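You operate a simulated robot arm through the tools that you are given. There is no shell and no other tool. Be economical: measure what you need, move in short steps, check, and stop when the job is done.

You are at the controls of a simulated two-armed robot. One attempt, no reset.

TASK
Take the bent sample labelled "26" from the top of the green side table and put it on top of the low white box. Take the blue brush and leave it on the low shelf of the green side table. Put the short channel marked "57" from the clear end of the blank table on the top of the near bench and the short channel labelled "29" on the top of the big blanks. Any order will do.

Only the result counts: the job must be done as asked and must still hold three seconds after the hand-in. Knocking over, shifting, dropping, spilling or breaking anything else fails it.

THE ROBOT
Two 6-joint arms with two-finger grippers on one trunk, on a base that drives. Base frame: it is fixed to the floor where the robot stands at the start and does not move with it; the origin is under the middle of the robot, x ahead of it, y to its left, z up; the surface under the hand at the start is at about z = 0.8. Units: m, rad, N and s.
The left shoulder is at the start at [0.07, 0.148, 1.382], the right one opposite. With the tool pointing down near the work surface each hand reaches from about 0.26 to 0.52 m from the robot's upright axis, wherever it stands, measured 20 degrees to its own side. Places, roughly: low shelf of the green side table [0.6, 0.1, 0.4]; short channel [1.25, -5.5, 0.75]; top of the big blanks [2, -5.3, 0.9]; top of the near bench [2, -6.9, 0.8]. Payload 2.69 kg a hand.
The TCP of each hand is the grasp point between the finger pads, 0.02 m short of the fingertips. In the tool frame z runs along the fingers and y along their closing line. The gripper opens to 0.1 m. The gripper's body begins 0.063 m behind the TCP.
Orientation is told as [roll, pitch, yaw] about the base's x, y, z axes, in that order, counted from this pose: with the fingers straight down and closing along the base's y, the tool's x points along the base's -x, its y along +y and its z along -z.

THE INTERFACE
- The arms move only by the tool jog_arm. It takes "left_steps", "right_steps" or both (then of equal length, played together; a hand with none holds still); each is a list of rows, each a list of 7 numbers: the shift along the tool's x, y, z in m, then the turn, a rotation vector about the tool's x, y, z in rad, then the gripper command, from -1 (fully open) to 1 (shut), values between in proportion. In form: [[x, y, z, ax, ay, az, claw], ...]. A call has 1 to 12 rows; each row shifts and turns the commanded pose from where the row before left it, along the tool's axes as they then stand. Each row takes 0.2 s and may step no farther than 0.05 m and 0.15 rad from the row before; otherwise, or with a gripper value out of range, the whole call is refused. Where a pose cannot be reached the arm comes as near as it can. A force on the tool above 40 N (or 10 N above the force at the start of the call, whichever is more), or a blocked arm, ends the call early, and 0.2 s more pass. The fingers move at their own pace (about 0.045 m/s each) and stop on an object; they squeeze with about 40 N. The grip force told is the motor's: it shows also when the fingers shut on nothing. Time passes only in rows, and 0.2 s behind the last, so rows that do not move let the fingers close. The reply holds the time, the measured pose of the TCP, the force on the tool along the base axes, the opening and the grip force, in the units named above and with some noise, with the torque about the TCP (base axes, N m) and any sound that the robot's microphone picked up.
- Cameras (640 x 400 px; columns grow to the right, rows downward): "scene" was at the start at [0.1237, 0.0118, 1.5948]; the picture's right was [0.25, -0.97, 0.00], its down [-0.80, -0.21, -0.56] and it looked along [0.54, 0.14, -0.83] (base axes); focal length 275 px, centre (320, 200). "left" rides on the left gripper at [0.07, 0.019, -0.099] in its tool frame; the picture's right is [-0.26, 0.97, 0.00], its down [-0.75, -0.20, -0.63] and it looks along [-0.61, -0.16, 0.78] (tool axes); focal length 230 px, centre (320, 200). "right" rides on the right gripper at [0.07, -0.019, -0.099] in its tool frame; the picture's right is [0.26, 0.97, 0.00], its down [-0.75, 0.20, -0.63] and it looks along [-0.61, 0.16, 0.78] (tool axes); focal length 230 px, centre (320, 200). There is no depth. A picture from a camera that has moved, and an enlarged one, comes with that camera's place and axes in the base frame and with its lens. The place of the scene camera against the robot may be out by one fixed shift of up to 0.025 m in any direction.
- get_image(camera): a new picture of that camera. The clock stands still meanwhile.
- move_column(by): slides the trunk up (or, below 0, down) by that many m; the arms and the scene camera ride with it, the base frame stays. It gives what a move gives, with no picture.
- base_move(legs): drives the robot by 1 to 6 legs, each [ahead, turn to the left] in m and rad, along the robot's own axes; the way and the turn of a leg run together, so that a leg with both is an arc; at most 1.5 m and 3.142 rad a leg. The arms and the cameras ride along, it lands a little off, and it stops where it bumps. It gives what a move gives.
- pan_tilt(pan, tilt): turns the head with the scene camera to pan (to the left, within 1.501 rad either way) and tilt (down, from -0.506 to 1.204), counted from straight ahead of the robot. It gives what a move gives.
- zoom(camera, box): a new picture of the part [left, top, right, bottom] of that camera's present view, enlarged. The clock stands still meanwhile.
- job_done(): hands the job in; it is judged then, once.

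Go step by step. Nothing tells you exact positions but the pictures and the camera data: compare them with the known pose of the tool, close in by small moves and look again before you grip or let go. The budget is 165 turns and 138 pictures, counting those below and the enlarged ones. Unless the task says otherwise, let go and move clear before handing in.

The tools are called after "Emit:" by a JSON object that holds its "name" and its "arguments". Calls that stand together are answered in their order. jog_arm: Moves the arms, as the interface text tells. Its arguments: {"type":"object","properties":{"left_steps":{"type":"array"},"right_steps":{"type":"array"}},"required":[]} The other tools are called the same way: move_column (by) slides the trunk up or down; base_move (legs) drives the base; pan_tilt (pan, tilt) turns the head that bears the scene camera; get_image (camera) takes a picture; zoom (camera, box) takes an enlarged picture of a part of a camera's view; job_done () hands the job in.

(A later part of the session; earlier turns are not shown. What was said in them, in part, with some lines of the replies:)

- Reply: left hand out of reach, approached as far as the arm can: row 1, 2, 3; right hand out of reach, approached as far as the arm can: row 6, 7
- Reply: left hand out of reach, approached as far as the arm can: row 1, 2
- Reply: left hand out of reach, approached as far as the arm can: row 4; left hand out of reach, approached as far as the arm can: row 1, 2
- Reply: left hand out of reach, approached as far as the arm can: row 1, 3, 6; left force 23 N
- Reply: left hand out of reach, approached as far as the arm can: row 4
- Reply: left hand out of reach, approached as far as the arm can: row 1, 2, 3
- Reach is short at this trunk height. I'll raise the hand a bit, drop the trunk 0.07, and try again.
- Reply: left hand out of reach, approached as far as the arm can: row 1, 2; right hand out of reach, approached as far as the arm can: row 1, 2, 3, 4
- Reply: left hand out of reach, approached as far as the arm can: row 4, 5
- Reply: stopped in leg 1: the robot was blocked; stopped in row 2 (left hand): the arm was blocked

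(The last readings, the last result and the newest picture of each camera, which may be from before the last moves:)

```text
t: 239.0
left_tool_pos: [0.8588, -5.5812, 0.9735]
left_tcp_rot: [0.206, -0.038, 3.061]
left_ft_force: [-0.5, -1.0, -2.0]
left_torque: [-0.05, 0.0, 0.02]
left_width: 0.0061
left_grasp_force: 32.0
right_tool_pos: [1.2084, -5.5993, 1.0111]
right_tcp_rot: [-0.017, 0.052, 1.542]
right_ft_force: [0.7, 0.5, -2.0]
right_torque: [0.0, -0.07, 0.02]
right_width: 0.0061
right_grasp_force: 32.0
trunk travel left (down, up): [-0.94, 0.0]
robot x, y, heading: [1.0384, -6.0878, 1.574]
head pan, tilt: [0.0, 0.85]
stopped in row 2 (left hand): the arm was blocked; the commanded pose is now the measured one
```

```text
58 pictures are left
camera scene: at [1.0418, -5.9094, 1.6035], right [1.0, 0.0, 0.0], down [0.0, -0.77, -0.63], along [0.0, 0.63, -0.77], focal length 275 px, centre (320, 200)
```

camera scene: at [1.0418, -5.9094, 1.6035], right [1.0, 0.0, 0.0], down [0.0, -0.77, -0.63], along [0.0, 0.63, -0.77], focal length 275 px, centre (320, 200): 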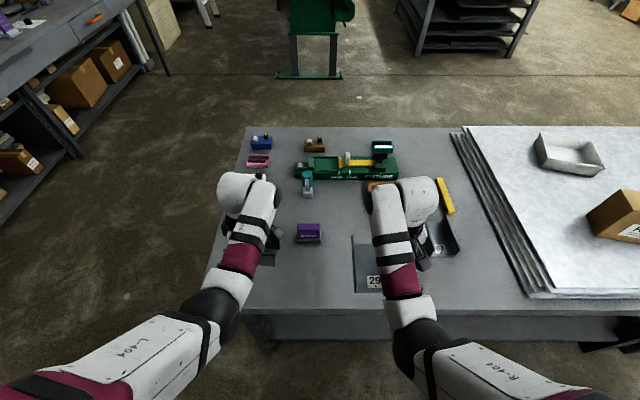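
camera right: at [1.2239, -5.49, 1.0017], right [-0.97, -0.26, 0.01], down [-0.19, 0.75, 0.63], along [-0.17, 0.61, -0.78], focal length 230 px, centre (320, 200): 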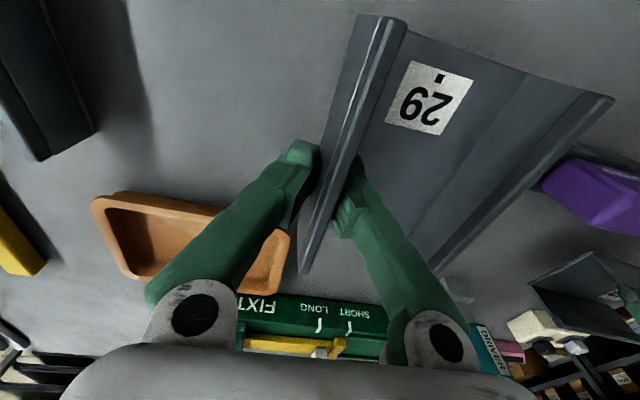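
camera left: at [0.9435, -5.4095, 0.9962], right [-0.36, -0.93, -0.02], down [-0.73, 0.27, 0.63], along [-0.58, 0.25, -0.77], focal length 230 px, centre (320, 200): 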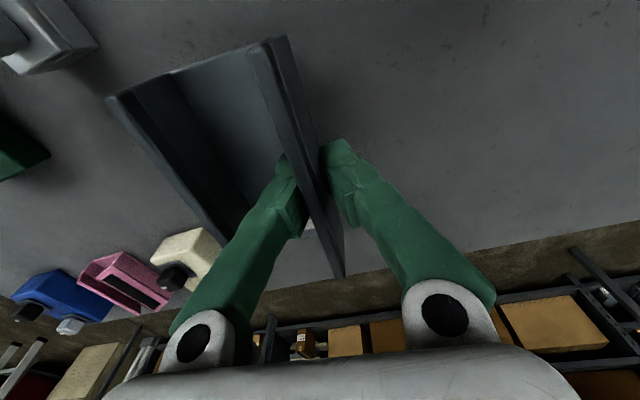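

Backing was blocked and the left arm stopped early. I'll look to both sides before moving any further.

Emit:
{"name": "pan_tilt", "arguments": {"pan": 1.5, "tilt": 0.9}}

Emit:
{"name": "get_image", "arguments": {"camera": "scene"}}

Emit:
{"name": "pan_tilt", "arguments": {"pan": -1.5, "tilt": 0.9}}

Emit:
{"name": "get_image", "arguments": {"camera": "scene"}}

Emit:
{"name": "get_image", "arguments": {"camera": "left"}}

```text
t: 240.6
left_tool_pos: [0.8688, -5.5548, 1.0069]
left_tcp_rot: [0.042, -0.016, 3.048]
left_ft_force: [0.1, -0.4, -1.1]
left_torque: [-0.01, -0.01, 0.04]
left_width: 0.0058
left_grasp_force: 32.4
right_tool_pos: [1.2104, -5.6023, 1.027]
right_tcp_rot: [-0.011, 0.035, 1.551]
right_ft_force: [-0.3, 0.1, -1.8]
right_torque: [-0.01, -0.05, 0.0]
right_width: 0.0063
right_grasp_force: 31.3
trunk travel left (down, up): [-0.94, 0.0]
robot x, y, heading: [1.041, -6.088, 1.574]
head pan, tilt: [1.499, 0.901]
```

```text
57 pictures are left
camera scene: at [0.9688, -6.0346, 1.6004], right [0.07, 1.0, 0.0], down [0.78, -0.06, -0.62], along [-0.62, 0.04, -0.78], focal length 275 px, centre (320, 200)
```

scene: 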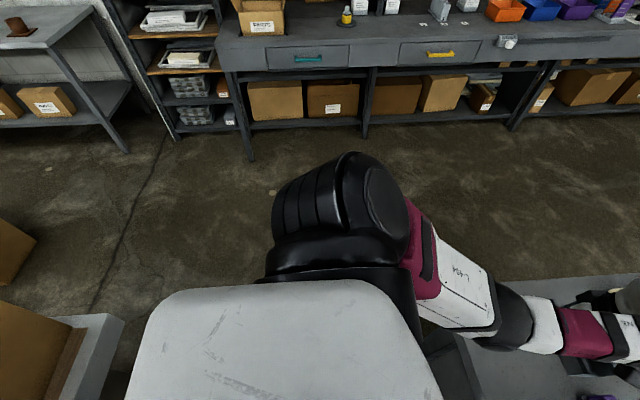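

```text
t: 243.2
left_tool_pos: [0.8689, -5.5578, 1.0083]
left_tcp_rot: [0.042, -0.018, 3.049]
left_ft_force: [0.0, -0.9, -1.0]
left_torque: [-0.05, 0.03, 0.01]
left_width: 0.0059
left_grasp_force: 32.4
right_tool_pos: [1.2095, -5.6048, 1.0283]
right_tcp_rot: [-0.012, 0.033, 1.55]
right_ft_force: [0.0, 0.4, -1.4]
right_torque: [0.02, -0.03, 0.05]
right_width: 0.0061
right_grasp_force: 32.5
trunk travel left (down, up): [-0.94, 0.0]
robot x, y, heading: [1.0414, -6.0859, 1.573]
head pan, tilt: [-1.499, 0.901]
```

```text
56 pictures are left
camera scene: at [1.1195, -6.0383, 1.6006], right [0.07, -1.0, 0.0], down [-0.78, -0.06, -0.62], along [0.62, 0.05, -0.78], focal length 275 px, centre (320, 200)
```

scene: 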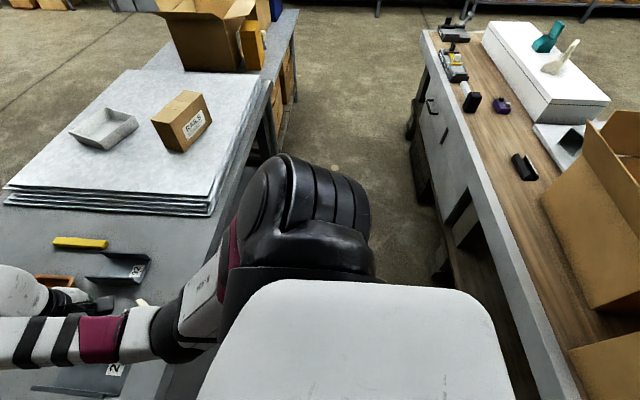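

```text
55 pictures are left
camera left: at [0.939, -5.5775, 1.1063], right [-0.35, -0.94, 0.04], down [-0.71, 0.29, 0.63], along [-0.61, 0.19, -0.77], focal length 230 px, centre (320, 200)
```

left: 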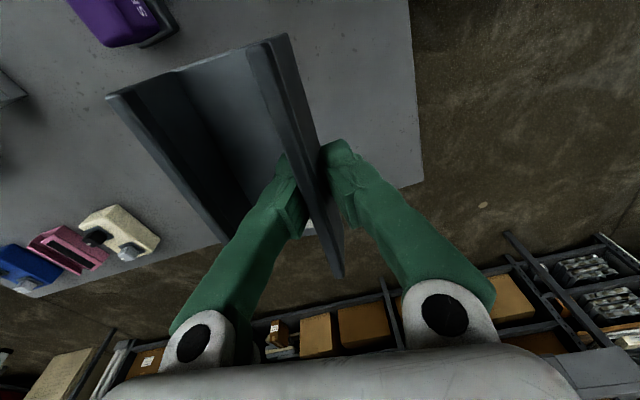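

Nothing visible blocks the arms; perhaps the base's rear met a bench foot. I'll try a careful turn to the right from here.

Emit:
{"name": "base_move", "arguments": {"legs": [[0, -0.4]]}}

```text
t: 244.8
left_tool_pos: [1.0856, -5.5308, 1.0077]
left_tcp_rot: [0.043, -0.018, 2.655]
left_ft_force: [-0.2, -0.6, -0.9]
left_torque: [-0.02, 0.0, 0.01]
left_width: 0.0058
left_grasp_force: 32.3
right_tool_pos: [1.3811, -5.7088, 1.0291]
right_tcp_rot: [-0.014, 0.033, 1.156]
right_ft_force: [-0.6, -0.7, -2.3]
right_torque: [0.01, -0.07, 0.02]
right_width: 0.0062
right_grasp_force: 31.4
trunk travel left (down, up): [-0.94, 0.0]
robot x, y, heading: [1.0421, -6.088, 1.179]
head pan, tilt: [-1.499, 0.901]
```

Emit:
{"name": "base_move", "arguments": {"legs": [[0, -1.18], [0.57, 0]]}}

Emit:
{"name": "pan_tilt", "arguments": {"pan": 0.5, "tilt": 0.7}}

Emit:
{"name": "get_image", "arguments": {"camera": "scene"}}

```text
t: 251.0
left_tool_pos: [2.1395, -5.9289, 1.009]
left_tcp_rot: [0.04, -0.019, 1.468]
left_ft_force: [-0.2, 0.0, -1.3]
left_torque: [-0.02, 0.04, 0.0]
left_width: 0.0061
left_grasp_force: 32.3
right_tool_pos: [2.0877, -6.269, 1.0292]
right_tcp_rot: [-0.013, 0.029, -0.031]
right_ft_force: [0.2, 0.3, 0.2]
right_torque: [-0.07, -0.03, 0.0]
right_width: 0.0062
right_grasp_force: 31.6
trunk travel left (down, up): [-0.94, 0.0]
robot x, y, heading: [1.6104, -6.0904, -0.008]
head pan, tilt: [-1.499, 0.901]
```

```text
t: 252.9
left_tool_pos: [2.1415, -5.9279, 1.0077]
left_tcp_rot: [0.043, -0.02, 1.468]
left_ft_force: [0.1, 0.5, -1.2]
left_torque: [0.02, 0.07, 0.0]
left_width: 0.0059
left_grasp_force: 32.2
right_tool_pos: [2.0888, -6.2693, 1.0282]
right_tcp_rot: [-0.012, 0.031, -0.031]
right_ft_force: [-0.3, -0.5, -1.7]
right_torque: [-0.06, -0.05, 0.0]
right_width: 0.0058
right_grasp_force: 31.9
trunk travel left (down, up): [-0.94, 0.0]
robot x, y, heading: [1.609, -6.0969, -0.009]
head pan, tilt: [0.499, 0.7]
```

```text
54 pictures are left
camera scene: at [1.7379, -6.0594, 1.6167], right [0.47, -0.88, 0.0], down [-0.57, -0.3, -0.76], along [0.67, 0.36, -0.64], focal length 275 px, centre (320, 200)
```

scene: 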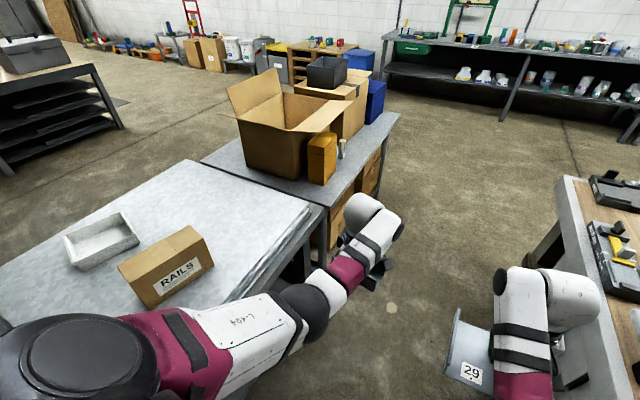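

To keep "57" clear of the RAILS box during the turn, I'll back up 0.11 m first, then turn to face the blanks.

Emit:
{"name": "base_move", "arguments": {"legs": [[-0.11, 0], [0, 1.58]]}}

Emit:
{"name": "pan_tilt", "arguments": {"pan": -0.35, "tilt": 0.85}}

Emit:
{"name": "get_image", "arguments": {"camera": "scene"}}

Emit:
{"name": "get_image", "arguments": {"camera": "right"}}

```text
t: 258.0
left_tool_pos: [1.3222, -5.5618, 1.0091]
left_tcp_rot: [0.042, -0.019, 3.058]
left_ft_force: [-0.1, 0.4, -1.6]
left_torque: [-0.06, 0.02, 0.02]
left_width: 0.0063
left_grasp_force: 31.9
right_tool_pos: [1.6629, -5.608, 1.0279]
right_tcp_rot: [-0.014, 0.032, 1.558]
right_ft_force: [-0.2, 0.1, -0.5]
right_torque: [-0.01, -0.05, -0.02]
right_width: 0.0059
right_grasp_force: 32.2
trunk travel left (down, up): [-0.94, 0.0]
robot x, y, heading: [1.4978, -6.0884, 1.584]
head pan, tilt: [0.499, 0.7]
```

```text
t: 259.2
left_tool_pos: [1.3212, -5.5614, 1.0081]
left_tcp_rot: [0.041, -0.018, 3.059]
left_ft_force: [-0.6, -0.2, -1.1]
left_torque: [-0.03, 0.01, 0.02]
left_width: 0.0059
left_grasp_force: 32.4
right_tool_pos: [1.6627, -5.6071, 1.0291]
right_tcp_rot: [-0.012, 0.031, 1.558]
right_ft_force: [-0.5, 0.2, -1.7]
right_torque: [-0.01, -0.05, 0.01]
right_width: 0.0063
right_grasp_force: 31.7
trunk travel left (down, up): [-0.94, 0.0]
robot x, y, heading: [1.4952, -6.0932, 1.577]
head pan, tilt: [-0.351, 0.85]
```

```text
53 pictures are left
camera scene: at [1.5264, -5.9733, 1.6045], right [0.94, -0.33, 0.0], down [-0.25, -0.71, -0.66], along [0.22, 0.62, -0.75], focal length 275 px, centre (320, 200)
```

scene: 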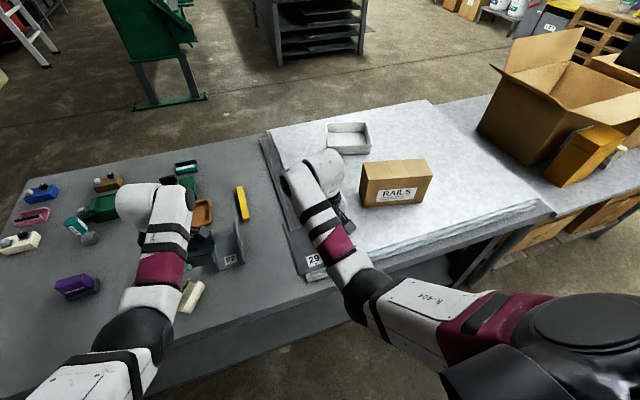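

```text
52 pictures are left
camera right: at [1.6802, -5.6746, 1.13], right [-0.97, -0.25, 0.0], down [-0.2, 0.77, 0.6], along [-0.15, 0.59, -0.8], focal length 230 px, centre (320, 200)
```

right: 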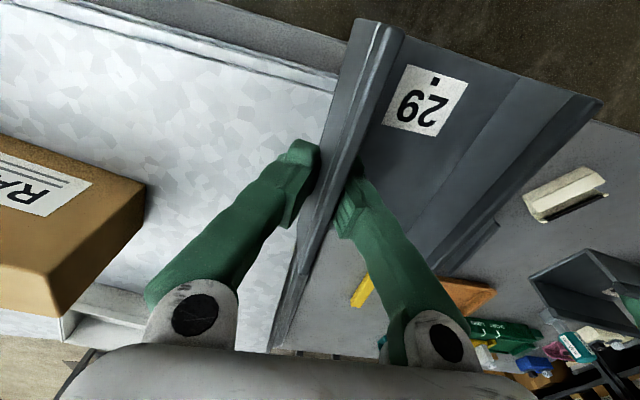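

The RAILS box starts at x 1.865, and the blanks' top begins at x 1.65, y −5.625. I'll aim for "29" over x 1.68–1.78, y −5.58–−5.44.

Emit:
{"name": "base_move", "arguments": {"legs": [[0.095, 0]]}}

Emit:
{"name": "jog_arm", "arguments": {"right_steps": [[0, -0.03, 0, 0, -0.03, 0, 1], [0, -0.03, 0, 0, 0, 0, 1], [0, -0.03, 0, 0, 0, 0, 1], [0, -0.025, 0, 0, 0, 0, 1], [0, 0, 0, 0, 0, 0, 1]]}}

Emit:
{"name": "get_image", "arguments": {"camera": "right"}}

Emit:
{"name": "get_image", "arguments": {"camera": "scene"}}

```text
t: 260.7
left_tool_pos: [1.3184, -5.5358, 1.0149]
left_tcp_rot: [0.057, -0.031, 3.074]
left_ft_force: [0.7, -1.1, -0.9]
left_torque: [-0.04, 0.05, 0.04]
left_width: 0.0059
left_grasp_force: 32.0
right_tool_pos: [1.6605, -5.555, 1.0485]
right_tcp_rot: [0.012, -0.108, 1.545]
right_ft_force: [-0.7, 0.1, -1.1]
right_torque: [0.01, -0.07, 0.0]
right_width: 0.0061
right_grasp_force: 32.5
trunk travel left (down, up): [-0.94, 0.0]
robot x, y, heading: [1.4974, -5.9979, 1.58]
head pan, tilt: [-0.351, 0.85]
stopped in leg 1: the robot was blocked; the commanded pose is now the measured one
```

```text
t: 261.9
left_tool_pos: [1.3171, -5.5159, 1.0067]
left_tcp_rot: [0.075, -0.03, 3.076]
left_ft_force: [0.1, -0.8, -1.1]
left_torque: [-0.01, -0.03, -0.01]
left_width: 0.0061
left_grasp_force: 32.5
right_tool_pos: [1.7738, -5.535, 1.0259]
right_tcp_rot: [0.007, -0.106, 1.546]
right_ft_force: [0.3, -0.9, -0.2]
right_torque: [0.0, -0.07, -0.02]
right_width: 0.0061
right_grasp_force: 31.4
right hand out of reach, approached as far as the arm can: row 1, 2
trunk travel left (down, up): [-0.94, 0.0]
robot x, y, heading: [1.4941, -5.9952, 1.586]
head pan, tilt: [-0.351, 0.85]
```

```text
51 pictures are left
camera right: at [1.7922, -5.6161, 1.1167], right [-0.97, -0.23, -0.02], down [-0.18, 0.69, 0.71], along [-0.15, 0.69, -0.71], focal length 230 px, centre (320, 200)
```

right: 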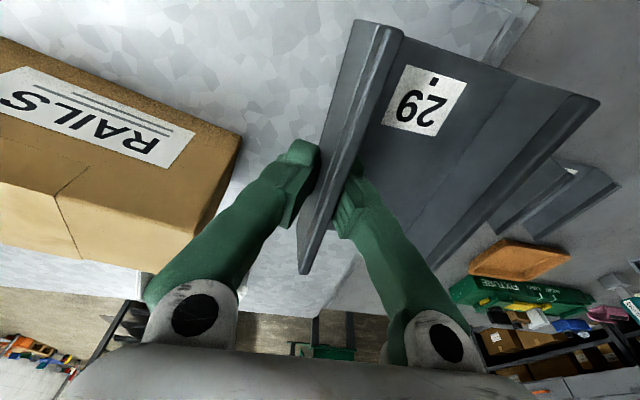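

```text
50 pictures are left
camera scene: at [1.5253, -5.8781, 1.6046], right [0.94, -0.33, 0.0], down [-0.25, -0.71, -0.66], along [0.22, 0.62, -0.75], focal length 275 px, centre (320, 200)
```

scene: 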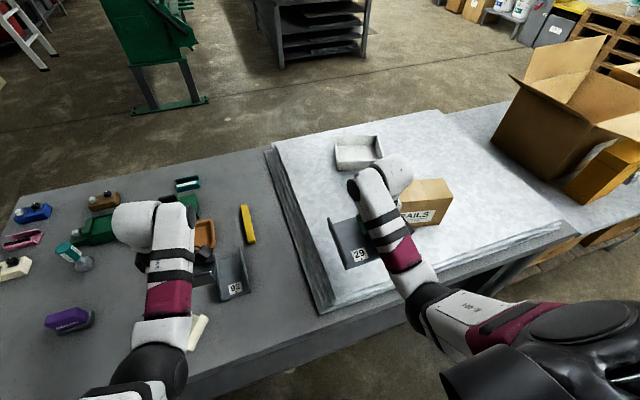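

I'll level the right hand, shift slightly forward, and lower toward the blanks.

Emit:
{"name": "jog_arm", "arguments": {"right_steps": [[-0.01, 0, 0.03, 0, 0.053, 0, 1], [-0.01, 0, 0.03, 0, 0.053, 0, 1], [0, 0, 0.02, 0, 0, 0, 1], [0, 0, 0, 0, 0, 0, 1]]}}

Emit:
{"name": "get_image", "arguments": {"camera": "right"}}

Emit:
{"name": "zoom", "arguments": {"camera": "scene", "box": [280, 130, 480, 320]}}

```text
t: 262.9
left_tool_pos: [1.3173, -5.5173, 1.0049]
left_tcp_rot: [0.076, -0.031, 3.072]
left_ft_force: [0.5, 0.2, -1.4]
left_torque: [-0.06, 0.03, -0.04]
left_width: 0.0061
left_grasp_force: 32.4
right_tool_pos: [1.7747, -5.5114, 0.9461]
right_tcp_rot: [0.008, 0.001, 1.548]
right_ft_force: [0.4, -0.1, -1.6]
right_torque: [0.0, -0.03, 0.04]
right_width: 0.006
right_grasp_force: 32.1
trunk travel left (down, up): [-0.94, 0.0]
robot x, y, heading: [1.4942, -5.9972, 1.585]
head pan, tilt: [-0.351, 0.85]
```

```text
49 pictures are left
camera right: at [1.7927, -5.5813, 1.0459], right [-0.97, -0.23, 0.01], down [-0.18, 0.76, 0.63], along [-0.15, 0.61, -0.78], focal length 230 px, centre (320, 200)
```

right: 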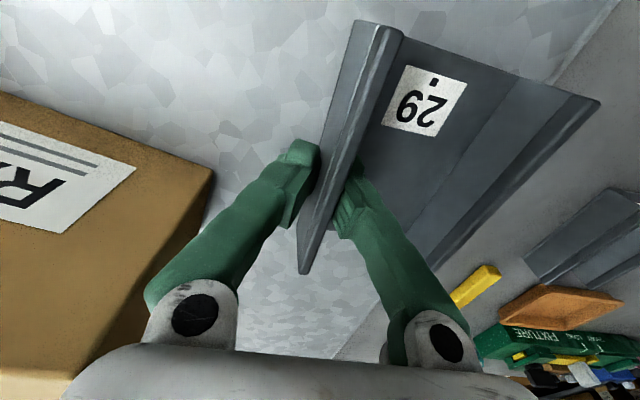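

```text
2.11 times, centred on (380, 225) of scene
camera zoom: at [1.5257, -5.8777, 1.6045], right [0.94, -0.33, 0.0], down [-0.25, -0.71, -0.66], along [0.22, 0.62, -0.75], focal length 579 px, centre (194, 147)
```

zoom: 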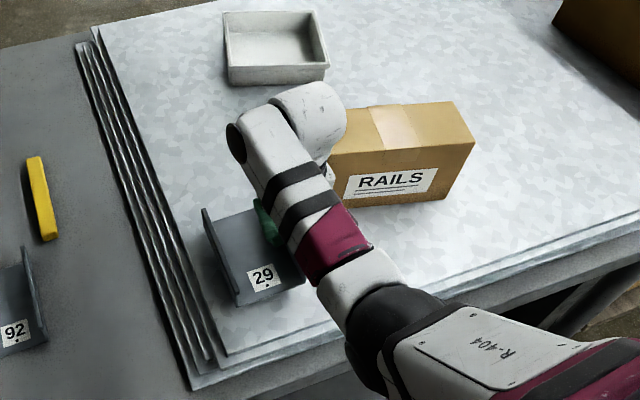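

Emit:
{"name": "jog_arm", "arguments": {"right_steps": [[0, 0, 0.012, 0, 0, 0, 1], [0, 0, 0.01, 0, 0, 0, 1], [0, 0, 0.003, 0, 0, 0, 1], [0, 0, 0.003, 0, 0, 0, 1], [0, 0, 0.003, 0, 0, 0, 1], [0, 0, 0.003, 0, 0, 0, 1], [0, 0, 0.003, 0, 0, 0, 1], [0, 0, 0.003, 0, 0, 0, 1]]}}

Emit:
{"name": "get_image", "arguments": {"camera": "right"}}

```text
t: 264.6
left_tool_pos: [1.3162, -5.521, 1.0079]
left_tcp_rot: [0.073, -0.029, 3.072]
left_ft_force: [0.0, 1.1, -0.7]
left_torque: [-0.07, 0.03, 0.02]
left_width: 0.0062
left_grasp_force: 32.5
right_tool_pos: [1.7733, -5.5107, 0.9152]
right_tcp_rot: [0.001, -0.011, 1.544]
right_ft_force: [-1.2, -7.6, 18.7]
right_torque: [-0.07, 0.15, 0.09]
right_width: 0.0062
right_grasp_force: 31.7
trunk travel left (down, up): [-0.94, 0.0]
robot x, y, heading: [1.4915, -5.9958, 1.582]
head pan, tilt: [-0.351, 0.85]
stopped in row 8 (right hand): the force on the tool passed its limit at 42 N (the readings are from after the stop); the commanded pose is now the measured one
```

```text
47 pictures are left
camera right: at [1.7912, -5.5821, 1.0137], right [-0.97, -0.23, 0.0], down [-0.18, 0.75, 0.64], along [-0.15, 0.62, -0.77], focal length 230 px, centre (320, 200)
```

right: 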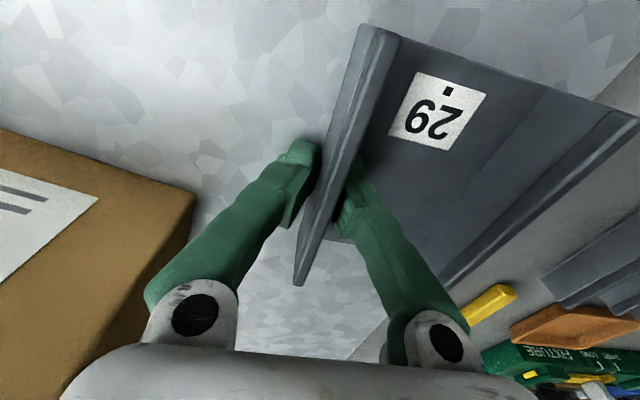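

Contact on the blanks. I'll relieve the pressure and open gently.

Emit:
{"name": "jog_arm", "arguments": {"right_steps": [[0, 0, -0.002, 0, 0, 0, 1], [0, 0, 0, 0, 0, 0, 0.85], [0, 0, 0, 0, 0, 0, 0.7], [0, 0, 0, 0, 0, 0, 0.5], [0, 0, 0, 0, 0, 0, 0.3], [0, 0, 0, 0, 0, 0, 0.3]]}}

Emit:
{"name": "get_image", "arguments": {"camera": "right"}}

```text
t: 266.0
left_tool_pos: [1.3172, -5.5198, 1.0088]
left_tcp_rot: [0.074, -0.03, 3.073]
left_ft_force: [0.2, -0.3, -1.6]
left_torque: [-0.05, -0.01, 0.0]
left_width: 0.006
left_grasp_force: 32.4
right_tool_pos: [1.775, -5.5076, 0.9176]
right_tcp_rot: [0.001, -0.014, 1.547]
right_ft_force: [8.4, 2.3, 29.7]
right_torque: [-0.05, 0.42, -0.04]
right_width: 0.0264
right_grasp_force: 0.1
trunk travel left (down, up): [-0.94, 0.0]
robot x, y, heading: [1.4953, -5.9954, 1.578]
head pan, tilt: [-0.351, 0.85]
```

```text
46 pictures are left
camera right: at [1.7926, -5.5811, 1.0155], right [-0.97, -0.23, 0.0], down [-0.18, 0.75, 0.64], along [-0.15, 0.62, -0.77], focal length 230 px, centre (320, 200)
```

right: 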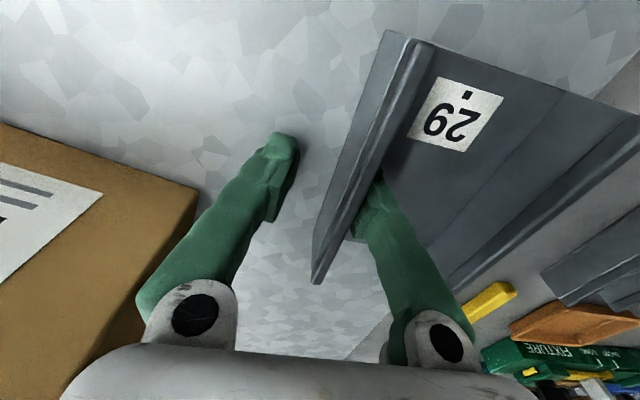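

Emit:
{"name": "jog_arm", "arguments": {"right_steps": [[0, 0, -0.003, 0, 0, 0, 0.3], [0, 0, -0.003, 0, 0, 0, 0.3], [0, 0, -0.002, 0, 0, 0, 0.2], [0, 0, 0, 0, 0, 0, 0.2]]}}

Emit:
{"name": "get_image", "arguments": {"camera": "right"}}

```text
t: 267.0
left_tool_pos: [1.3175, -5.5155, 1.0068]
left_tcp_rot: [0.075, -0.03, 3.071]
left_ft_force: [-0.3, -0.8, -1.5]
left_torque: [-0.08, 0.01, 0.02]
left_width: 0.0059
left_grasp_force: 32.0
right_tool_pos: [1.774, -5.5091, 0.9217]
right_tcp_rot: [0.001, -0.004, 1.545]
right_ft_force: [-0.8, -0.8, -0.1]
right_torque: [-0.02, -0.01, 0.0]
right_width: 0.0402
right_grasp_force: 0.1
trunk travel left (down, up): [-0.94, 0.0]
robot x, y, heading: [1.493, -5.9957, 1.579]
head pan, tilt: [-0.351, 0.85]
```

```text
45 pictures are left
camera right: at [1.7921, -5.58, 1.02], right [-0.97, -0.23, 0.0], down [-0.18, 0.75, 0.63], along [-0.15, 0.61, -0.77], focal length 230 px, centre (320, 200)
```

right: 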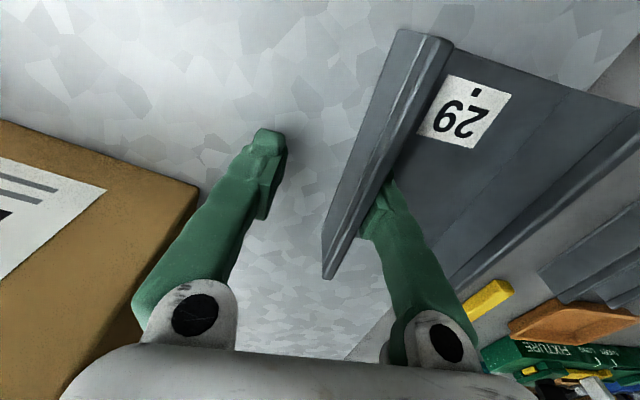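

Force is now zero. I'll lift the hand straight up and look.

Emit:
{"name": "jog_arm", "arguments": {"right_steps": [[0, 0, -0.005, 0, 0, 0, 0.2], [0, 0, -0.01, 0, 0, 0, 0.2], [0, 0, -0.02, 0, 0, 0, 0.2], [0, 0, -0.03, 0, 0, 0, 0.2], [0, 0, 0, 0, 0, 0, 0.2]]}}

Emit:
{"name": "get_image", "arguments": {"camera": "right"}}

Emit:
{"name": "zoom", "arguments": {"camera": "scene", "box": [280, 130, 480, 320]}}

```text
t: 268.2
left_tool_pos: [1.3171, -5.5148, 1.0074]
left_tcp_rot: [0.077, -0.029, 3.073]
left_ft_force: [0.5, 0.5, -1.9]
left_torque: [-0.07, 0.01, 0.0]
left_width: 0.0061
left_grasp_force: 32.2
right_tool_pos: [1.7749, -5.5073, 0.9883]
right_tcp_rot: [0.003, -0.004, 1.545]
right_ft_force: [0.3, 0.3, 0.1]
right_torque: [-0.01, 0.02, -0.01]
right_width: 0.0403
right_grasp_force: 0.1
trunk travel left (down, up): [-0.94, 0.0]
robot x, y, heading: [1.4966, -5.9962, 1.582]
head pan, tilt: [-0.351, 0.85]
```

```text
44 pictures are left
camera right: at [1.7934, -5.579, 1.0864], right [-0.97, -0.23, 0.0], down [-0.18, 0.75, 0.63], along [-0.15, 0.62, -0.77], focal length 230 px, centre (320, 200)
```

right: 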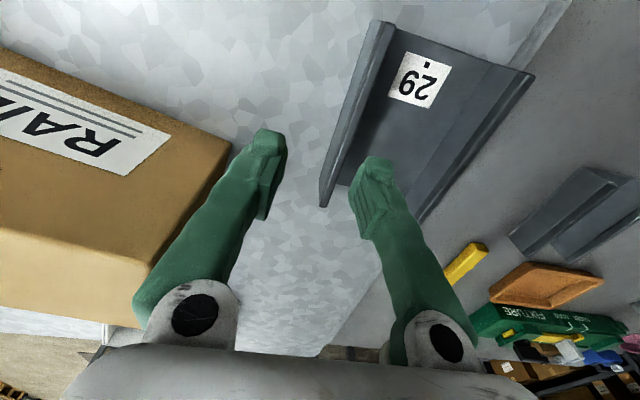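

```text
2.11 times, centred on (380, 225) of scene
camera zoom: at [1.5255, -5.8775, 1.6045], right [0.94, -0.33, 0.0], down [-0.25, -0.71, -0.66], along [0.22, 0.62, -0.75], focal length 579 px, centre (194, 147)
```

zoom: 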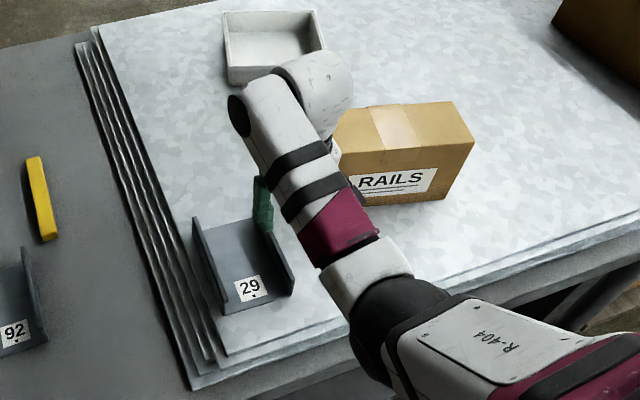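

"29" rests flat on the big blanks. Next "57" to the near bench: I'll withdraw the right hand, back off, and turn along the aisle for a look at the bench.

Emit:
{"name": "jog_arm", "arguments": {"right_steps": [[0.01, 0, -0.02, 0, 0, 0, 0.2], [0.02, 0.02, 0, 0, 0, 0, 0], [0.01, 0.03, 0, 0, 0, 0, 0], [0, 0.03, 0, 0, 0, 0, 0], [0, 0, 0, 0, 0, 0, 0]]}}

Emit:
{"name": "base_move", "arguments": {"legs": [[-0.09, 0]]}}

Emit:
{"name": "base_move", "arguments": {"legs": [[0, -1.58]]}}

Emit:
{"name": "pan_tilt", "arguments": {"pan": -0.6, "tilt": 0.7}}

Emit:
{"name": "get_image", "arguments": {"camera": "scene"}}

```text
t: 269.4
left_tool_pos: [1.3179, -5.5168, 1.0069]
left_tcp_rot: [0.076, -0.03, 3.07]
left_ft_force: [0.6, 0.1, -1.3]
left_torque: [-0.01, 0.0, 0.0]
left_width: 0.0061
left_grasp_force: 32.2
right_tool_pos: [1.6936, -5.5427, 1.0017]
right_tcp_rot: [0.002, -0.005, 1.545]
right_ft_force: [-0.1, 0.1, -0.3]
right_torque: [-0.01, 0.01, -0.03]
right_width: 0.0498
right_grasp_force: 0.0
right hand out of reach, approached as far as the arm can: row 3
trunk travel left (down, up): [-0.94, 0.0]
robot x, y, heading: [1.491, -5.9983, 1.582]
head pan, tilt: [-0.351, 0.85]
```

```text
t: 270.5
left_tool_pos: [1.317, -5.5929, 1.0024]
left_tcp_rot: [0.089, -0.029, 3.071]
left_ft_force: [-0.8, 0.7, -0.2]
left_torque: [-0.06, -0.02, -0.03]
left_width: 0.0059
left_grasp_force: 32.2
right_tool_pos: [1.6934, -5.6189, 0.998]
right_tcp_rot: [0.003, 0.007, 1.548]
right_ft_force: [-0.7, -0.1, 0.0]
right_torque: [-0.06, 0.03, 0.01]
right_width: 0.0501
right_grasp_force: 0.2
trunk travel left (down, up): [-0.94, 0.0]
robot x, y, heading: [1.4929, -6.0888, 1.582]
head pan, tilt: [-0.351, 0.85]
```

```text
t: 274.8
left_tool_pos: [1.9777, -5.9138, 1.0081]
left_tcp_rot: [0.075, -0.031, 1.485]
left_ft_force: [-0.1, 1.0, -1.6]
left_torque: [0.0, 0.06, 0.02]
left_width: 0.006
left_grasp_force: 32.3
right_tool_pos: [1.9444, -6.2913, 1.0041]
right_tcp_rot: [0.002, -0.009, -0.042]
right_ft_force: [-0.6, -0.4, -0.8]
right_torque: [0.05, 0.03, -0.01]
right_width: 0.05
right_grasp_force: 0.1
trunk travel left (down, up): [-0.94, 0.0]
robot x, y, heading: [1.4976, -6.0843, -0.008]
head pan, tilt: [-0.351, 0.85]
```

```text
t: 275.5
left_tool_pos: [1.9774, -5.9151, 1.0074]
left_tcp_rot: [0.075, -0.03, 1.486]
left_ft_force: [-0.2, -0.2, -1.5]
left_torque: [0.0, 0.03, 0.02]
left_width: 0.006
left_grasp_force: 31.6
right_tool_pos: [1.9443, -6.2921, 1.0023]
right_tcp_rot: [0.001, -0.006, -0.042]
right_ft_force: [0.1, -0.1, -0.2]
right_torque: [0.01, 0.01, -0.01]
right_width: 0.05
right_grasp_force: 0.1
trunk travel left (down, up): [-0.94, 0.0]
robot x, y, heading: [1.4929, -6.0876, -0.008]
head pan, tilt: [-0.6, 0.7]
```

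```text
42 pictures are left
camera scene: at [1.6211, -6.14, 1.6167], right [-0.57, -0.82, 0.0], down [-0.53, 0.37, -0.76], along [0.63, -0.43, -0.64], focal length 275 px, centre (320, 200)
```

scene: 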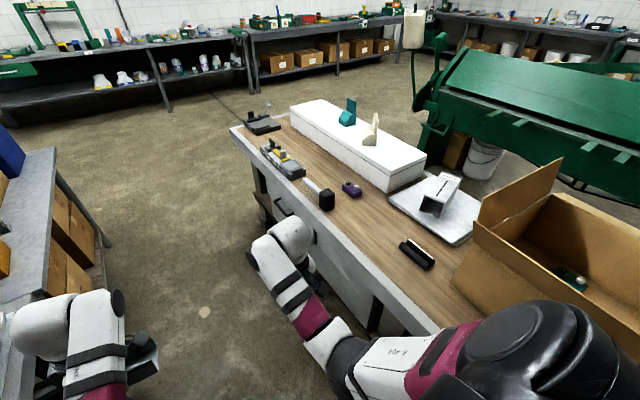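

The bench has clear wood around [2.0–2.33, −6.57–−6.85]. I'll stand at x ≈ 1.98 and face the bench, aiming for "57" at about [2.15, −6.68].

Emit:
{"name": "base_move", "arguments": {"legs": [[0.485, 0]]}}

Emit:
{"name": "base_move", "arguments": {"legs": [[0, -1.563]]}}

Emit:
{"name": "pan_tilt", "arguments": {"pan": 0.2, "tilt": 0.85}}

Emit:
{"name": "get_image", "arguments": {"camera": "scene"}}

Emit:
{"name": "get_image", "arguments": {"camera": "left"}}

```text
t: 278.4
left_tool_pos: [2.4596, -5.9153, 1.0077]
left_tcp_rot: [0.073, -0.03, 1.49]
left_ft_force: [0.6, 0.0, -1.4]
left_torque: [-0.01, 0.0, -0.02]
left_width: 0.0063
left_grasp_force: 32.1
right_tool_pos: [2.4279, -6.2903, 1.0034]
right_tcp_rot: [0.001, -0.009, -0.036]
right_ft_force: [0.3, -0.2, 0.1]
right_torque: [-0.01, -0.03, 0.0]
right_width: 0.0501
right_grasp_force: 0.0
trunk travel left (down, up): [-0.94, 0.0]
robot x, y, heading: [1.9811, -6.0889, -0.005]
head pan, tilt: [-0.6, 0.7]
```

```text
t: 282.6
left_tool_pos: [2.1636, -6.5643, 1.0062]
left_tcp_rot: [0.073, -0.028, -0.061]
left_ft_force: [0.1, 0.1, -1.1]
left_torque: [0.04, 0.0, 0.02]
left_width: 0.0058
left_grasp_force: 31.8
right_tool_pos: [1.7861, -6.5417, 1.0039]
right_tcp_rot: [0.003, -0.007, -1.586]
right_ft_force: [-0.5, 0.3, 0.6]
right_torque: [-0.02, -0.03, -0.04]
right_width: 0.0497
right_grasp_force: 0.0
trunk travel left (down, up): [-0.94, 0.0]
robot x, y, heading: [1.9816, -6.0867, -1.546]
head pan, tilt: [-0.6, 0.7]
```

```text
t: 283.7
left_tool_pos: [2.1626, -6.564, 1.007]
left_tcp_rot: [0.075, -0.032, -0.06]
left_ft_force: [-0.2, 0.3, -0.7]
left_torque: [0.03, 0.0, 0.01]
left_width: 0.0061
left_grasp_force: 32.4
right_tool_pos: [1.785, -6.5414, 1.0034]
right_tcp_rot: [0.002, -0.007, -1.586]
right_ft_force: [0.0, -0.2, 0.2]
right_torque: [0.0, 0.03, 0.01]
right_width: 0.05
right_grasp_force: 0.0
trunk travel left (down, up): [-0.94, 0.0]
robot x, y, heading: [1.9776, -6.0893, -1.551]
head pan, tilt: [0.201, 0.85]
```

```text
41 pictures are left
camera scene: at [2.0025, -6.22, 1.6045], right [-0.98, -0.22, 0.0], down [-0.16, 0.73, -0.66], along [0.14, -0.64, -0.75], focal length 275 px, centre (320, 200)
```

scene: 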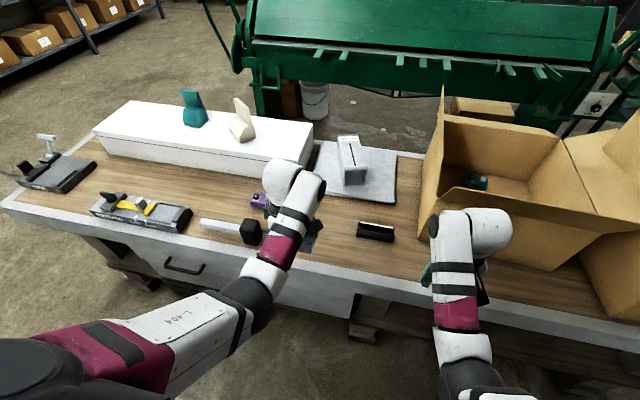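

```text
40 pictures are left
camera left: at [2.0908, -6.5489, 1.1045], right [0.31, 0.95, 0.08], down [0.72, -0.29, 0.64], along [0.62, -0.14, -0.77], focal length 230 px, centre (320, 200)
```

left: 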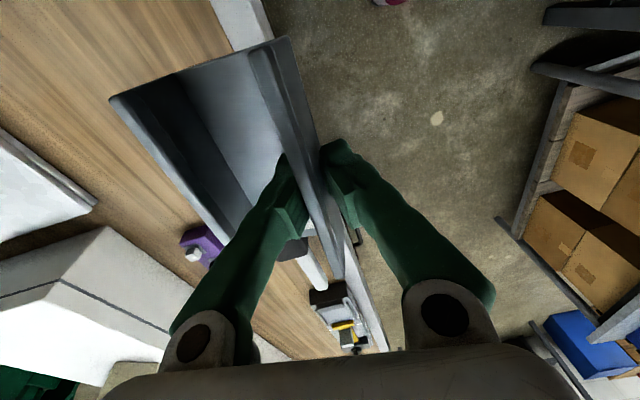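

"57" hangs over the bench front; the hammer head is near x 2.32 and the black block at x 1.93. I'll advance 0.075, level the hand and lower part way.

Emit:
{"name": "base_move", "arguments": {"legs": [[0.08, 0]]}}

Emit:
{"name": "jog_arm", "arguments": {"left_steps": [[0, 0, 0.03, 0.05, 0.017, 0, 1], [0, 0, 0.03, 0.05, 0.016, 0, 1], [0, 0, 0.03, 0, 0, 0, 1], [0, 0, 0, 0, 0, 0, 1]]}}

Emit:
{"name": "get_image", "arguments": {"camera": "left"}}

Emit:
{"name": "zoom", "arguments": {"camera": "scene", "box": [180, 150, 420, 300]}}

```text
t: 285.3
left_tool_pos: [2.1644, -6.633, 1.0093]
left_tcp_rot: [0.074, -0.031, -0.053]
left_ft_force: [0.2, -0.8, -2.1]
left_torque: [0.12, 0.01, 0.02]
left_width: 0.0061
left_grasp_force: 32.4
right_tool_pos: [1.7867, -6.6097, 1.0055]
right_tcp_rot: [0.003, -0.016, -1.589]
right_ft_force: [-0.9, -0.9, -1.0]
right_torque: [0.08, -0.01, 0.01]
right_width: 0.0499
right_grasp_force: 0.0
trunk travel left (down, up): [-0.94, 0.0]
robot x, y, heading: [1.9793, -6.1673, -1.546]
head pan, tilt: [0.201, 0.85]
stopped in leg 1: the robot was blocked; the commanded pose is now the measured one
```

```text
t: 286.3
left_tool_pos: [2.1665, -6.6197, 0.9249]
left_tcp_rot: [-0.039, 0.002, -0.051]
left_ft_force: [-0.4, -0.3, -0.1]
left_torque: [0.01, 0.0, -0.07]
left_width: 0.0059
left_grasp_force: 31.5
right_tool_pos: [1.7856, -6.5966, 1.0116]
right_tcp_rot: [0.003, -0.026, -1.591]
right_ft_force: [-0.1, 0.3, 1.0]
right_torque: [-0.02, -0.03, 0.01]
right_width: 0.0498
right_grasp_force: 0.1
trunk travel left (down, up): [-0.94, 0.0]
robot x, y, heading: [1.9827, -6.1658, -1.555]
head pan, tilt: [0.201, 0.85]
```

```text
39 pictures are left
camera left: at [2.0976, -6.5922, 1.0232], right [0.31, 0.95, -0.04], down [0.74, -0.21, 0.64], along [0.6, -0.22, -0.77], focal length 230 px, centre (320, 200)
```

left: 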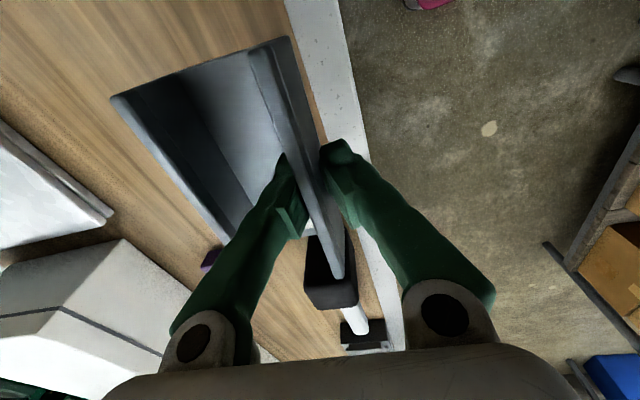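

```text
2.67 times, centred on (300, 225) of scene
camera zoom: at [2.004, -6.2965, 1.6048], right [-0.98, -0.22, 0.0], down [-0.16, 0.73, -0.66], along [0.14, -0.65, -0.75], focal length 733 px, centre (373, 133)
```

zoom: 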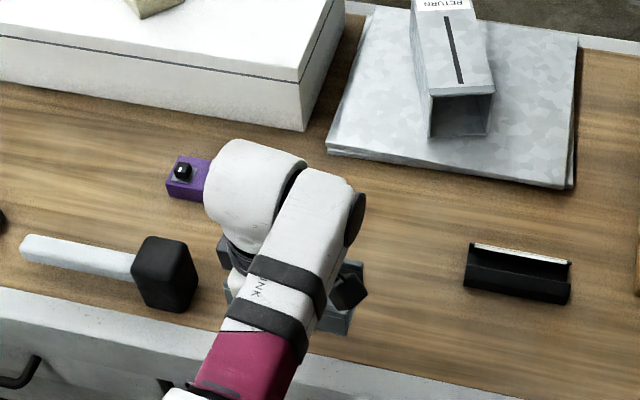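

Emit:
{"name": "jog_arm", "arguments": {"left_steps": [[0.015, -0.02, 0, -0.01, 0, 0, 1], [0.015, -0.02, 0, 0, 0, 0, 1], [0, 0, 0, 0, 0, 0, 1]]}}

Emit:
{"name": "move_column", "arguments": {"by": -0.05}}

Emit:
{"name": "get_image", "arguments": {"camera": "left"}}

```text
t: 287.1
left_tool_pos: [2.1339, -6.6573, 0.9244]
left_tcp_rot: [-0.026, 0.002, -0.052]
left_ft_force: [0.0, -0.1, -1.5]
left_torque: [-0.02, 0.0, -0.02]
left_width: 0.0062
left_grasp_force: 31.6
right_tool_pos: [1.7863, -6.5985, 1.0115]
right_tcp_rot: [0.005, -0.027, -1.59]
right_ft_force: [-0.3, 0.3, 0.1]
right_torque: [0.02, 0.0, 0.03]
right_width: 0.0497
right_grasp_force: 0.1
trunk travel left (down, up): [-0.94, 0.0]
robot x, y, heading: [1.9826, -6.1685, -1.555]
head pan, tilt: [0.201, 0.85]
```

```text
t: 288.1
left_tool_pos: [2.1338, -6.6591, 0.8751]
left_tcp_rot: [-0.027, 0.0, -0.052]
left_ft_force: [0.2, -0.1, -1.6]
left_torque: [0.02, 0.04, 0.01]
left_width: 0.0059
left_grasp_force: 32.3
right_tool_pos: [1.7865, -6.5993, 0.9601]
right_tcp_rot: [0.004, -0.026, -1.59]
right_ft_force: [0.3, -0.2, -0.6]
right_torque: [0.02, 0.02, -0.01]
right_width: 0.0501
right_grasp_force: 0.1
trunk travel left (down, up): [-0.89, 0.05]
robot x, y, heading: [1.9829, -6.1691, -1.549]
head pan, tilt: [0.201, 0.85]
```

```text
37 pictures are left
camera left: at [2.0656, -6.6334, 0.9732], right [0.31, 0.95, -0.03], down [0.74, -0.22, 0.63], along [0.6, -0.21, -0.77], focal length 230 px, centre (320, 200)
```

left: 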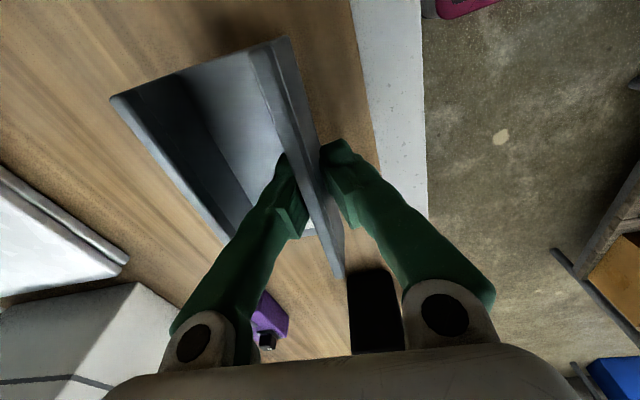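

Emit:
{"name": "jog_arm", "arguments": {"left_steps": [[0, 0, 0.008, 0, 0, 0, 1], [0, 0, 0.004, 0, 0, 0, 1], [0, 0, 0.003, 0, 0, 0, 1], [0, 0, 0.003, 0, 0, 0, 1], [0, 0, 0.003, 0, 0, 0, 1], [0, 0, 0.003, 0, 0, 0, 1], [0, 0, 0.002, 0, 0, 0, 1]]}}

```text
t: 289.7
left_tool_pos: [2.1337, -6.6594, 0.8496]
left_tcp_rot: [-0.027, 0.002, -0.053]
left_ft_force: [0.6, 0.8, 0.6]
left_torque: [0.0, 0.14, 0.01]
left_width: 0.006
left_grasp_force: 31.8
right_tool_pos: [1.7855, -6.5985, 0.9597]
right_tcp_rot: [0.003, -0.026, -1.591]
right_ft_force: [0.0, -0.7, -0.5]
right_torque: [-0.04, -0.02, -0.02]
right_width: 0.0499
right_grasp_force: 0.0
trunk travel left (down, up): [-0.89, 0.05]
robot x, y, heading: [1.9825, -6.1654, -1.548]
head pan, tilt: [0.201, 0.85]
```

First touch is felt. I'll lower 1.5 mm more and check.

Emit:
{"name": "jog_arm", "arguments": {"left_steps": [[0, 0, 0.0015, 0, 0, 0, 1], [0, 0, 0, 0, 0, 0, 1]]}}

Emit:
{"name": "get_image", "arguments": {"camera": "left"}}

```text
t: 290.3
left_tool_pos: [2.134, -6.6601, 0.8485]
left_tcp_rot: [-0.032, 0.002, -0.053]
left_ft_force: [2.1, 0.0, 10.7]
left_torque: [0.06, 0.73, -0.04]
left_width: 0.006
left_grasp_force: 31.8
right_tool_pos: [1.7861, -6.599, 0.9606]
right_tcp_rot: [0.003, -0.027, -1.59]
right_ft_force: [-0.4, 0.5, -0.2]
right_torque: [0.0, -0.01, -0.02]
right_width: 0.0501
right_grasp_force: 0.1
trunk travel left (down, up): [-0.89, 0.05]
robot x, y, heading: [1.9816, -6.1667, -1.549]
head pan, tilt: [0.201, 0.85]
```

```text
36 pictures are left
camera left: at [2.0655, -6.6336, 0.9473], right [0.31, 0.95, -0.03], down [0.74, -0.22, 0.63], along [0.6, -0.22, -0.77], focal length 230 px, centre (320, 200)
```

left: 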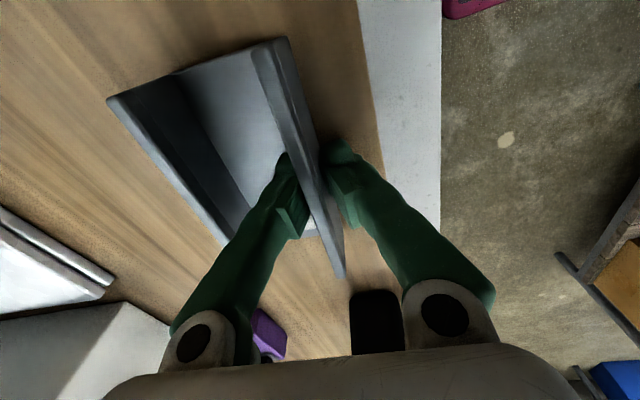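

Firm contact (about 11 N). I'll relieve 1.5 mm and open gently while rising slightly.

Emit:
{"name": "jog_arm", "arguments": {"left_steps": [[0, 0, -0.001, 0, 0, 0, 1], [0, 0, -0.0005, 0, 0, 0, 0.85], [0, 0, -0.001, 0, 0, 0, 0.75], [0, 0, -0.001, 0, 0, 0, 0.6], [0, 0, -0.001, 0, 0, 0, 0.5], [0, 0, 0, 0, 0, 0, 0.5]]}}

Emit:
{"name": "get_image", "arguments": {"camera": "left"}}

```text
t: 291.7
left_tool_pos: [2.1326, -6.6589, 0.8518]
left_tcp_rot: [-0.028, 0.003, -0.052]
left_ft_force: [1.0, 0.7, 0.4]
left_torque: [0.02, 0.02, -0.03]
left_width: 0.0248
left_grasp_force: 0.1
right_tool_pos: [1.787, -6.5989, 0.9592]
right_tcp_rot: [0.003, -0.027, -1.591]
right_ft_force: [-0.6, -0.1, 0.2]
right_torque: [0.02, -0.07, -0.02]
right_width: 0.0498
right_grasp_force: 0.0
trunk travel left (down, up): [-0.89, 0.05]
robot x, y, heading: [1.9783, -6.1664, -1.551]
head pan, tilt: [0.201, 0.85]
```

```text
35 pictures are left
camera left: at [2.0652, -6.6339, 0.9502], right [0.31, 0.95, -0.03], down [0.74, -0.22, 0.63], along [0.6, -0.21, -0.77], focal length 230 px, centre (320, 200)
```

left: 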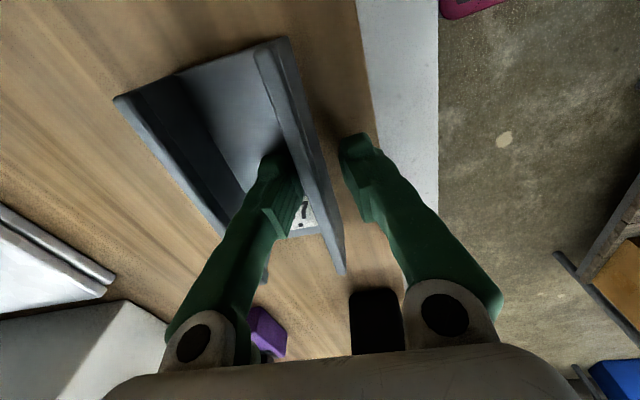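

Released and flat. I'll raise the trunk straight up, back off and check everything.

Emit:
{"name": "move_column", "arguments": {"by": 0.05}}

Emit:
{"name": "jog_arm", "arguments": {"left_steps": [[0, 0, -0.03, 0, 0, 0, 0.5], [0, 0, -0.03, 0, 0, 0, 0.5], [0, 0, 0, 0, 0, 0, 0.5]]}}

Emit:
{"name": "base_move", "arguments": {"legs": [[-0.08, 0]]}}

Emit:
{"name": "get_image", "arguments": {"camera": "scene"}}

Emit:
{"name": "get_image", "arguments": {"camera": "left"}}

```text
t: 292.6
left_tool_pos: [2.1342, -6.6584, 0.9009]
left_tcp_rot: [-0.028, 0.0, -0.051]
left_ft_force: [-0.5, 1.1, -0.7]
left_torque: [-0.04, 0.0, 0.0]
left_width: 0.0252
left_grasp_force: 0.2
right_tool_pos: [1.7857, -6.5983, 1.0098]
right_tcp_rot: [0.004, -0.027, -1.59]
right_ft_force: [0.1, 0.0, 0.3]
right_torque: [-0.02, 0.0, -0.05]
right_width: 0.0501
right_grasp_force: 0.1
trunk travel left (down, up): [-0.94, 0.0]
robot x, y, heading: [1.9827, -6.1665, -1.556]
head pan, tilt: [0.201, 0.85]
```

```text
t: 293.4
left_tool_pos: [2.1342, -6.6584, 0.9609]
left_tcp_rot: [-0.026, 0.001, -0.051]
left_ft_force: [-0.7, 0.3, -0.1]
left_torque: [0.0, 0.02, 0.01]
left_width: 0.0246
left_grasp_force: 0.1
right_tool_pos: [1.7853, -6.6, 1.0093]
right_tcp_rot: [0.002, -0.027, -1.591]
right_ft_force: [0.2, 1.6, -0.2]
right_torque: [0.0, 0.02, 0.0]
right_width: 0.0498
right_grasp_force: 0.0
trunk travel left (down, up): [-0.94, 0.0]
robot x, y, heading: [1.9769, -6.1661, -1.553]
head pan, tilt: [0.201, 0.85]
```

```text
t: 294.4
left_tool_pos: [2.133, -6.5876, 0.9578]
left_tcp_rot: [-0.015, 0.004, -0.05]
left_ft_force: [-0.4, -0.6, 0.2]
left_torque: [0.06, 0.0, 0.01]
left_width: 0.0252
left_grasp_force: 0.1
right_tool_pos: [1.7836, -6.5315, 1.0061]
right_tcp_rot: [0.004, -0.015, -1.591]
right_ft_force: [0.4, -0.8, -0.8]
right_torque: [0.06, -0.02, 0.0]
right_width: 0.0499
right_grasp_force: 0.1
trunk travel left (down, up): [-0.94, 0.0]
robot x, y, heading: [1.9776, -6.0883, -1.551]
head pan, tilt: [0.201, 0.85]
```

```text
34 pictures are left
camera scene: at [2.0027, -6.2371, 1.6036], right [-0.98, -0.22, 0.0], down [-0.17, 0.74, -0.65], along [0.14, -0.64, -0.76], focal length 275 px, centre (320, 200)
```

scene: 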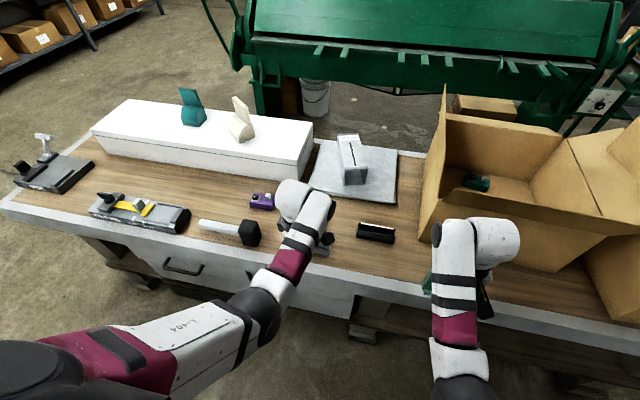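

```text
33 pictures are left
camera left: at [2.0647, -6.5636, 1.0559], right [0.31, 0.95, -0.02], down [0.74, -0.23, 0.63], along [0.6, -0.21, -0.78], focal length 230 px, centre (320, 200)
```

left: 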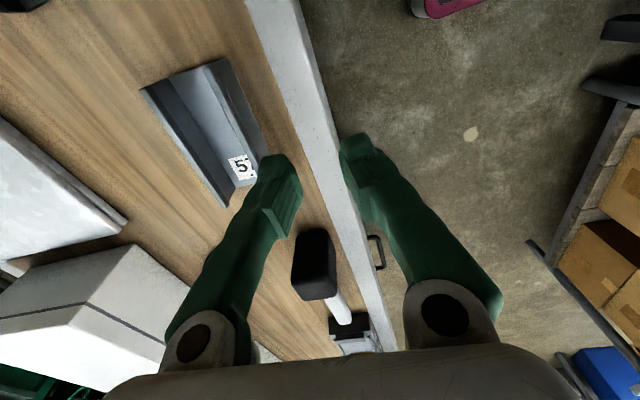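

"57" lies flat on the bench. One last look back at "29" on the blanks before handing in.

Emit:
{"name": "base_move", "arguments": {"legs": [[0, 1.5]]}}

Emit:
{"name": "pan_tilt", "arguments": {"pan": 1.45, "tilt": 0.7}}

Emit:
{"name": "get_image", "arguments": {"camera": "scene"}}

```text
t: 298.5
left_tool_pos: [2.4812, -5.9734, 0.9627]
left_tcp_rot: [-0.028, 0.003, 1.442]
left_ft_force: [0.9, 0.3, 0.1]
left_torque: [-0.01, -0.01, 0.0]
left_width: 0.0249
left_grasp_force: 0.1
right_tool_pos: [2.3958, -6.3163, 1.0106]
right_tcp_rot: [0.005, -0.032, -0.098]
right_ft_force: [0.3, 0.0, -0.2]
right_torque: [-0.02, 0.01, 0.01]
right_width: 0.0501
right_grasp_force: 0.1
trunk travel left (down, up): [-0.94, 0.0]
robot x, y, heading: [1.9779, -6.0879, -0.061]
head pan, tilt: [0.201, 0.85]
```

```text
t: 299.9
left_tool_pos: [2.4798, -5.9734, 0.963]
left_tcp_rot: [-0.027, 0.001, 1.441]
left_ft_force: [-0.3, -0.6, 0.7]
left_torque: [0.01, 0.01, 0.01]
left_width: 0.0253
left_grasp_force: 0.1
right_tool_pos: [2.396, -6.3154, 1.0124]
right_tcp_rot: [0.004, -0.032, -0.099]
right_ft_force: [0.4, 0.2, 0.8]
right_torque: [-0.01, 0.01, 0.01]
right_width: 0.0502
right_grasp_force: 0.2
trunk travel left (down, up): [-0.94, 0.0]
robot x, y, heading: [1.9801, -6.0873, -0.058]
head pan, tilt: [1.45, 0.7]
```

```text
32 pictures are left
camera scene: at [2.0496, -6.0126, 1.6168], right [0.98, -0.18, 0.0], down [-0.11, -0.63, -0.76], along [0.14, 0.75, -0.64], focal length 275 px, centre (320, 200)
```

scene: 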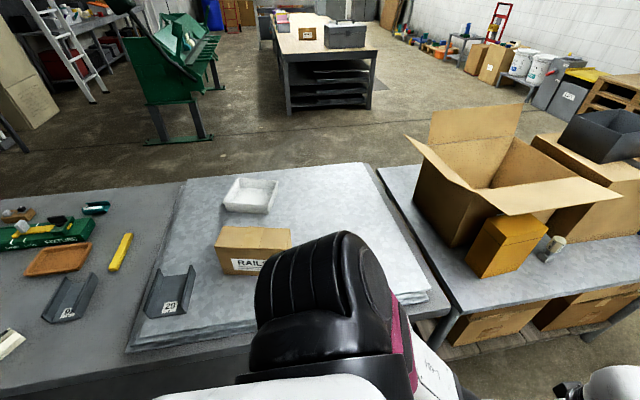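

Emit:
{"name": "zoom", "arguments": {"camera": "scene", "box": [110, 230, 250, 360]}}

```text
3.08 times, centred on (180, 295) of scene
camera zoom: at [2.0496, -6.0126, 1.6168], right [0.98, -0.18, 0.0], down [-0.11, -0.63, -0.76], along [0.14, 0.75, -0.64], focal length 846 px, centre (751, -92)
```

zoom: 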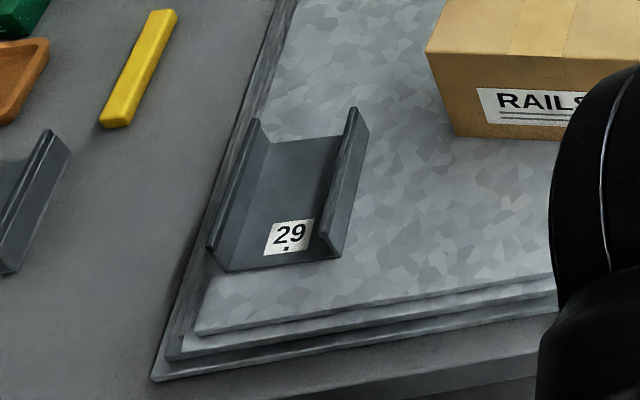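

Everything is in place: "26" is on the low white box, the brush is on the low shelf, "57" is on the near bench, and "29" lies flat on the big blanks. Both hands are clear, so I'm handing in.

Emit:
{"name": "job_done", "arguments": {}}

```text
The job is handed in.
```

I handed the job in with all four items where you asked, and both hands were empty and clear at the time:

- **Sample "26":** standing on top of the low white box.
- **Blue brush:** lying on the low shelf of the green side table. It slipped out of the grip on the first try and stayed put on the table top; the second grip held.
- **Channel "57":** flat on top of the near bench.
- **Channel "29":** flat on top of the big blanks, near the left edge of the top sheet. It slid a few centimetres toward that edge as I let go, but it is fully on the sheet.

The base reported being blocked four times:

- **Turning near the start:** it was right up against the bench behind the starting spot.
- **In the aisle by the blank table:** it stopped three more times, and I found no obstacle there.

I saw nothing knocked over or moved in the pictures I took. I did not go back at the end to look at the green side table or the bench near the starting spot.
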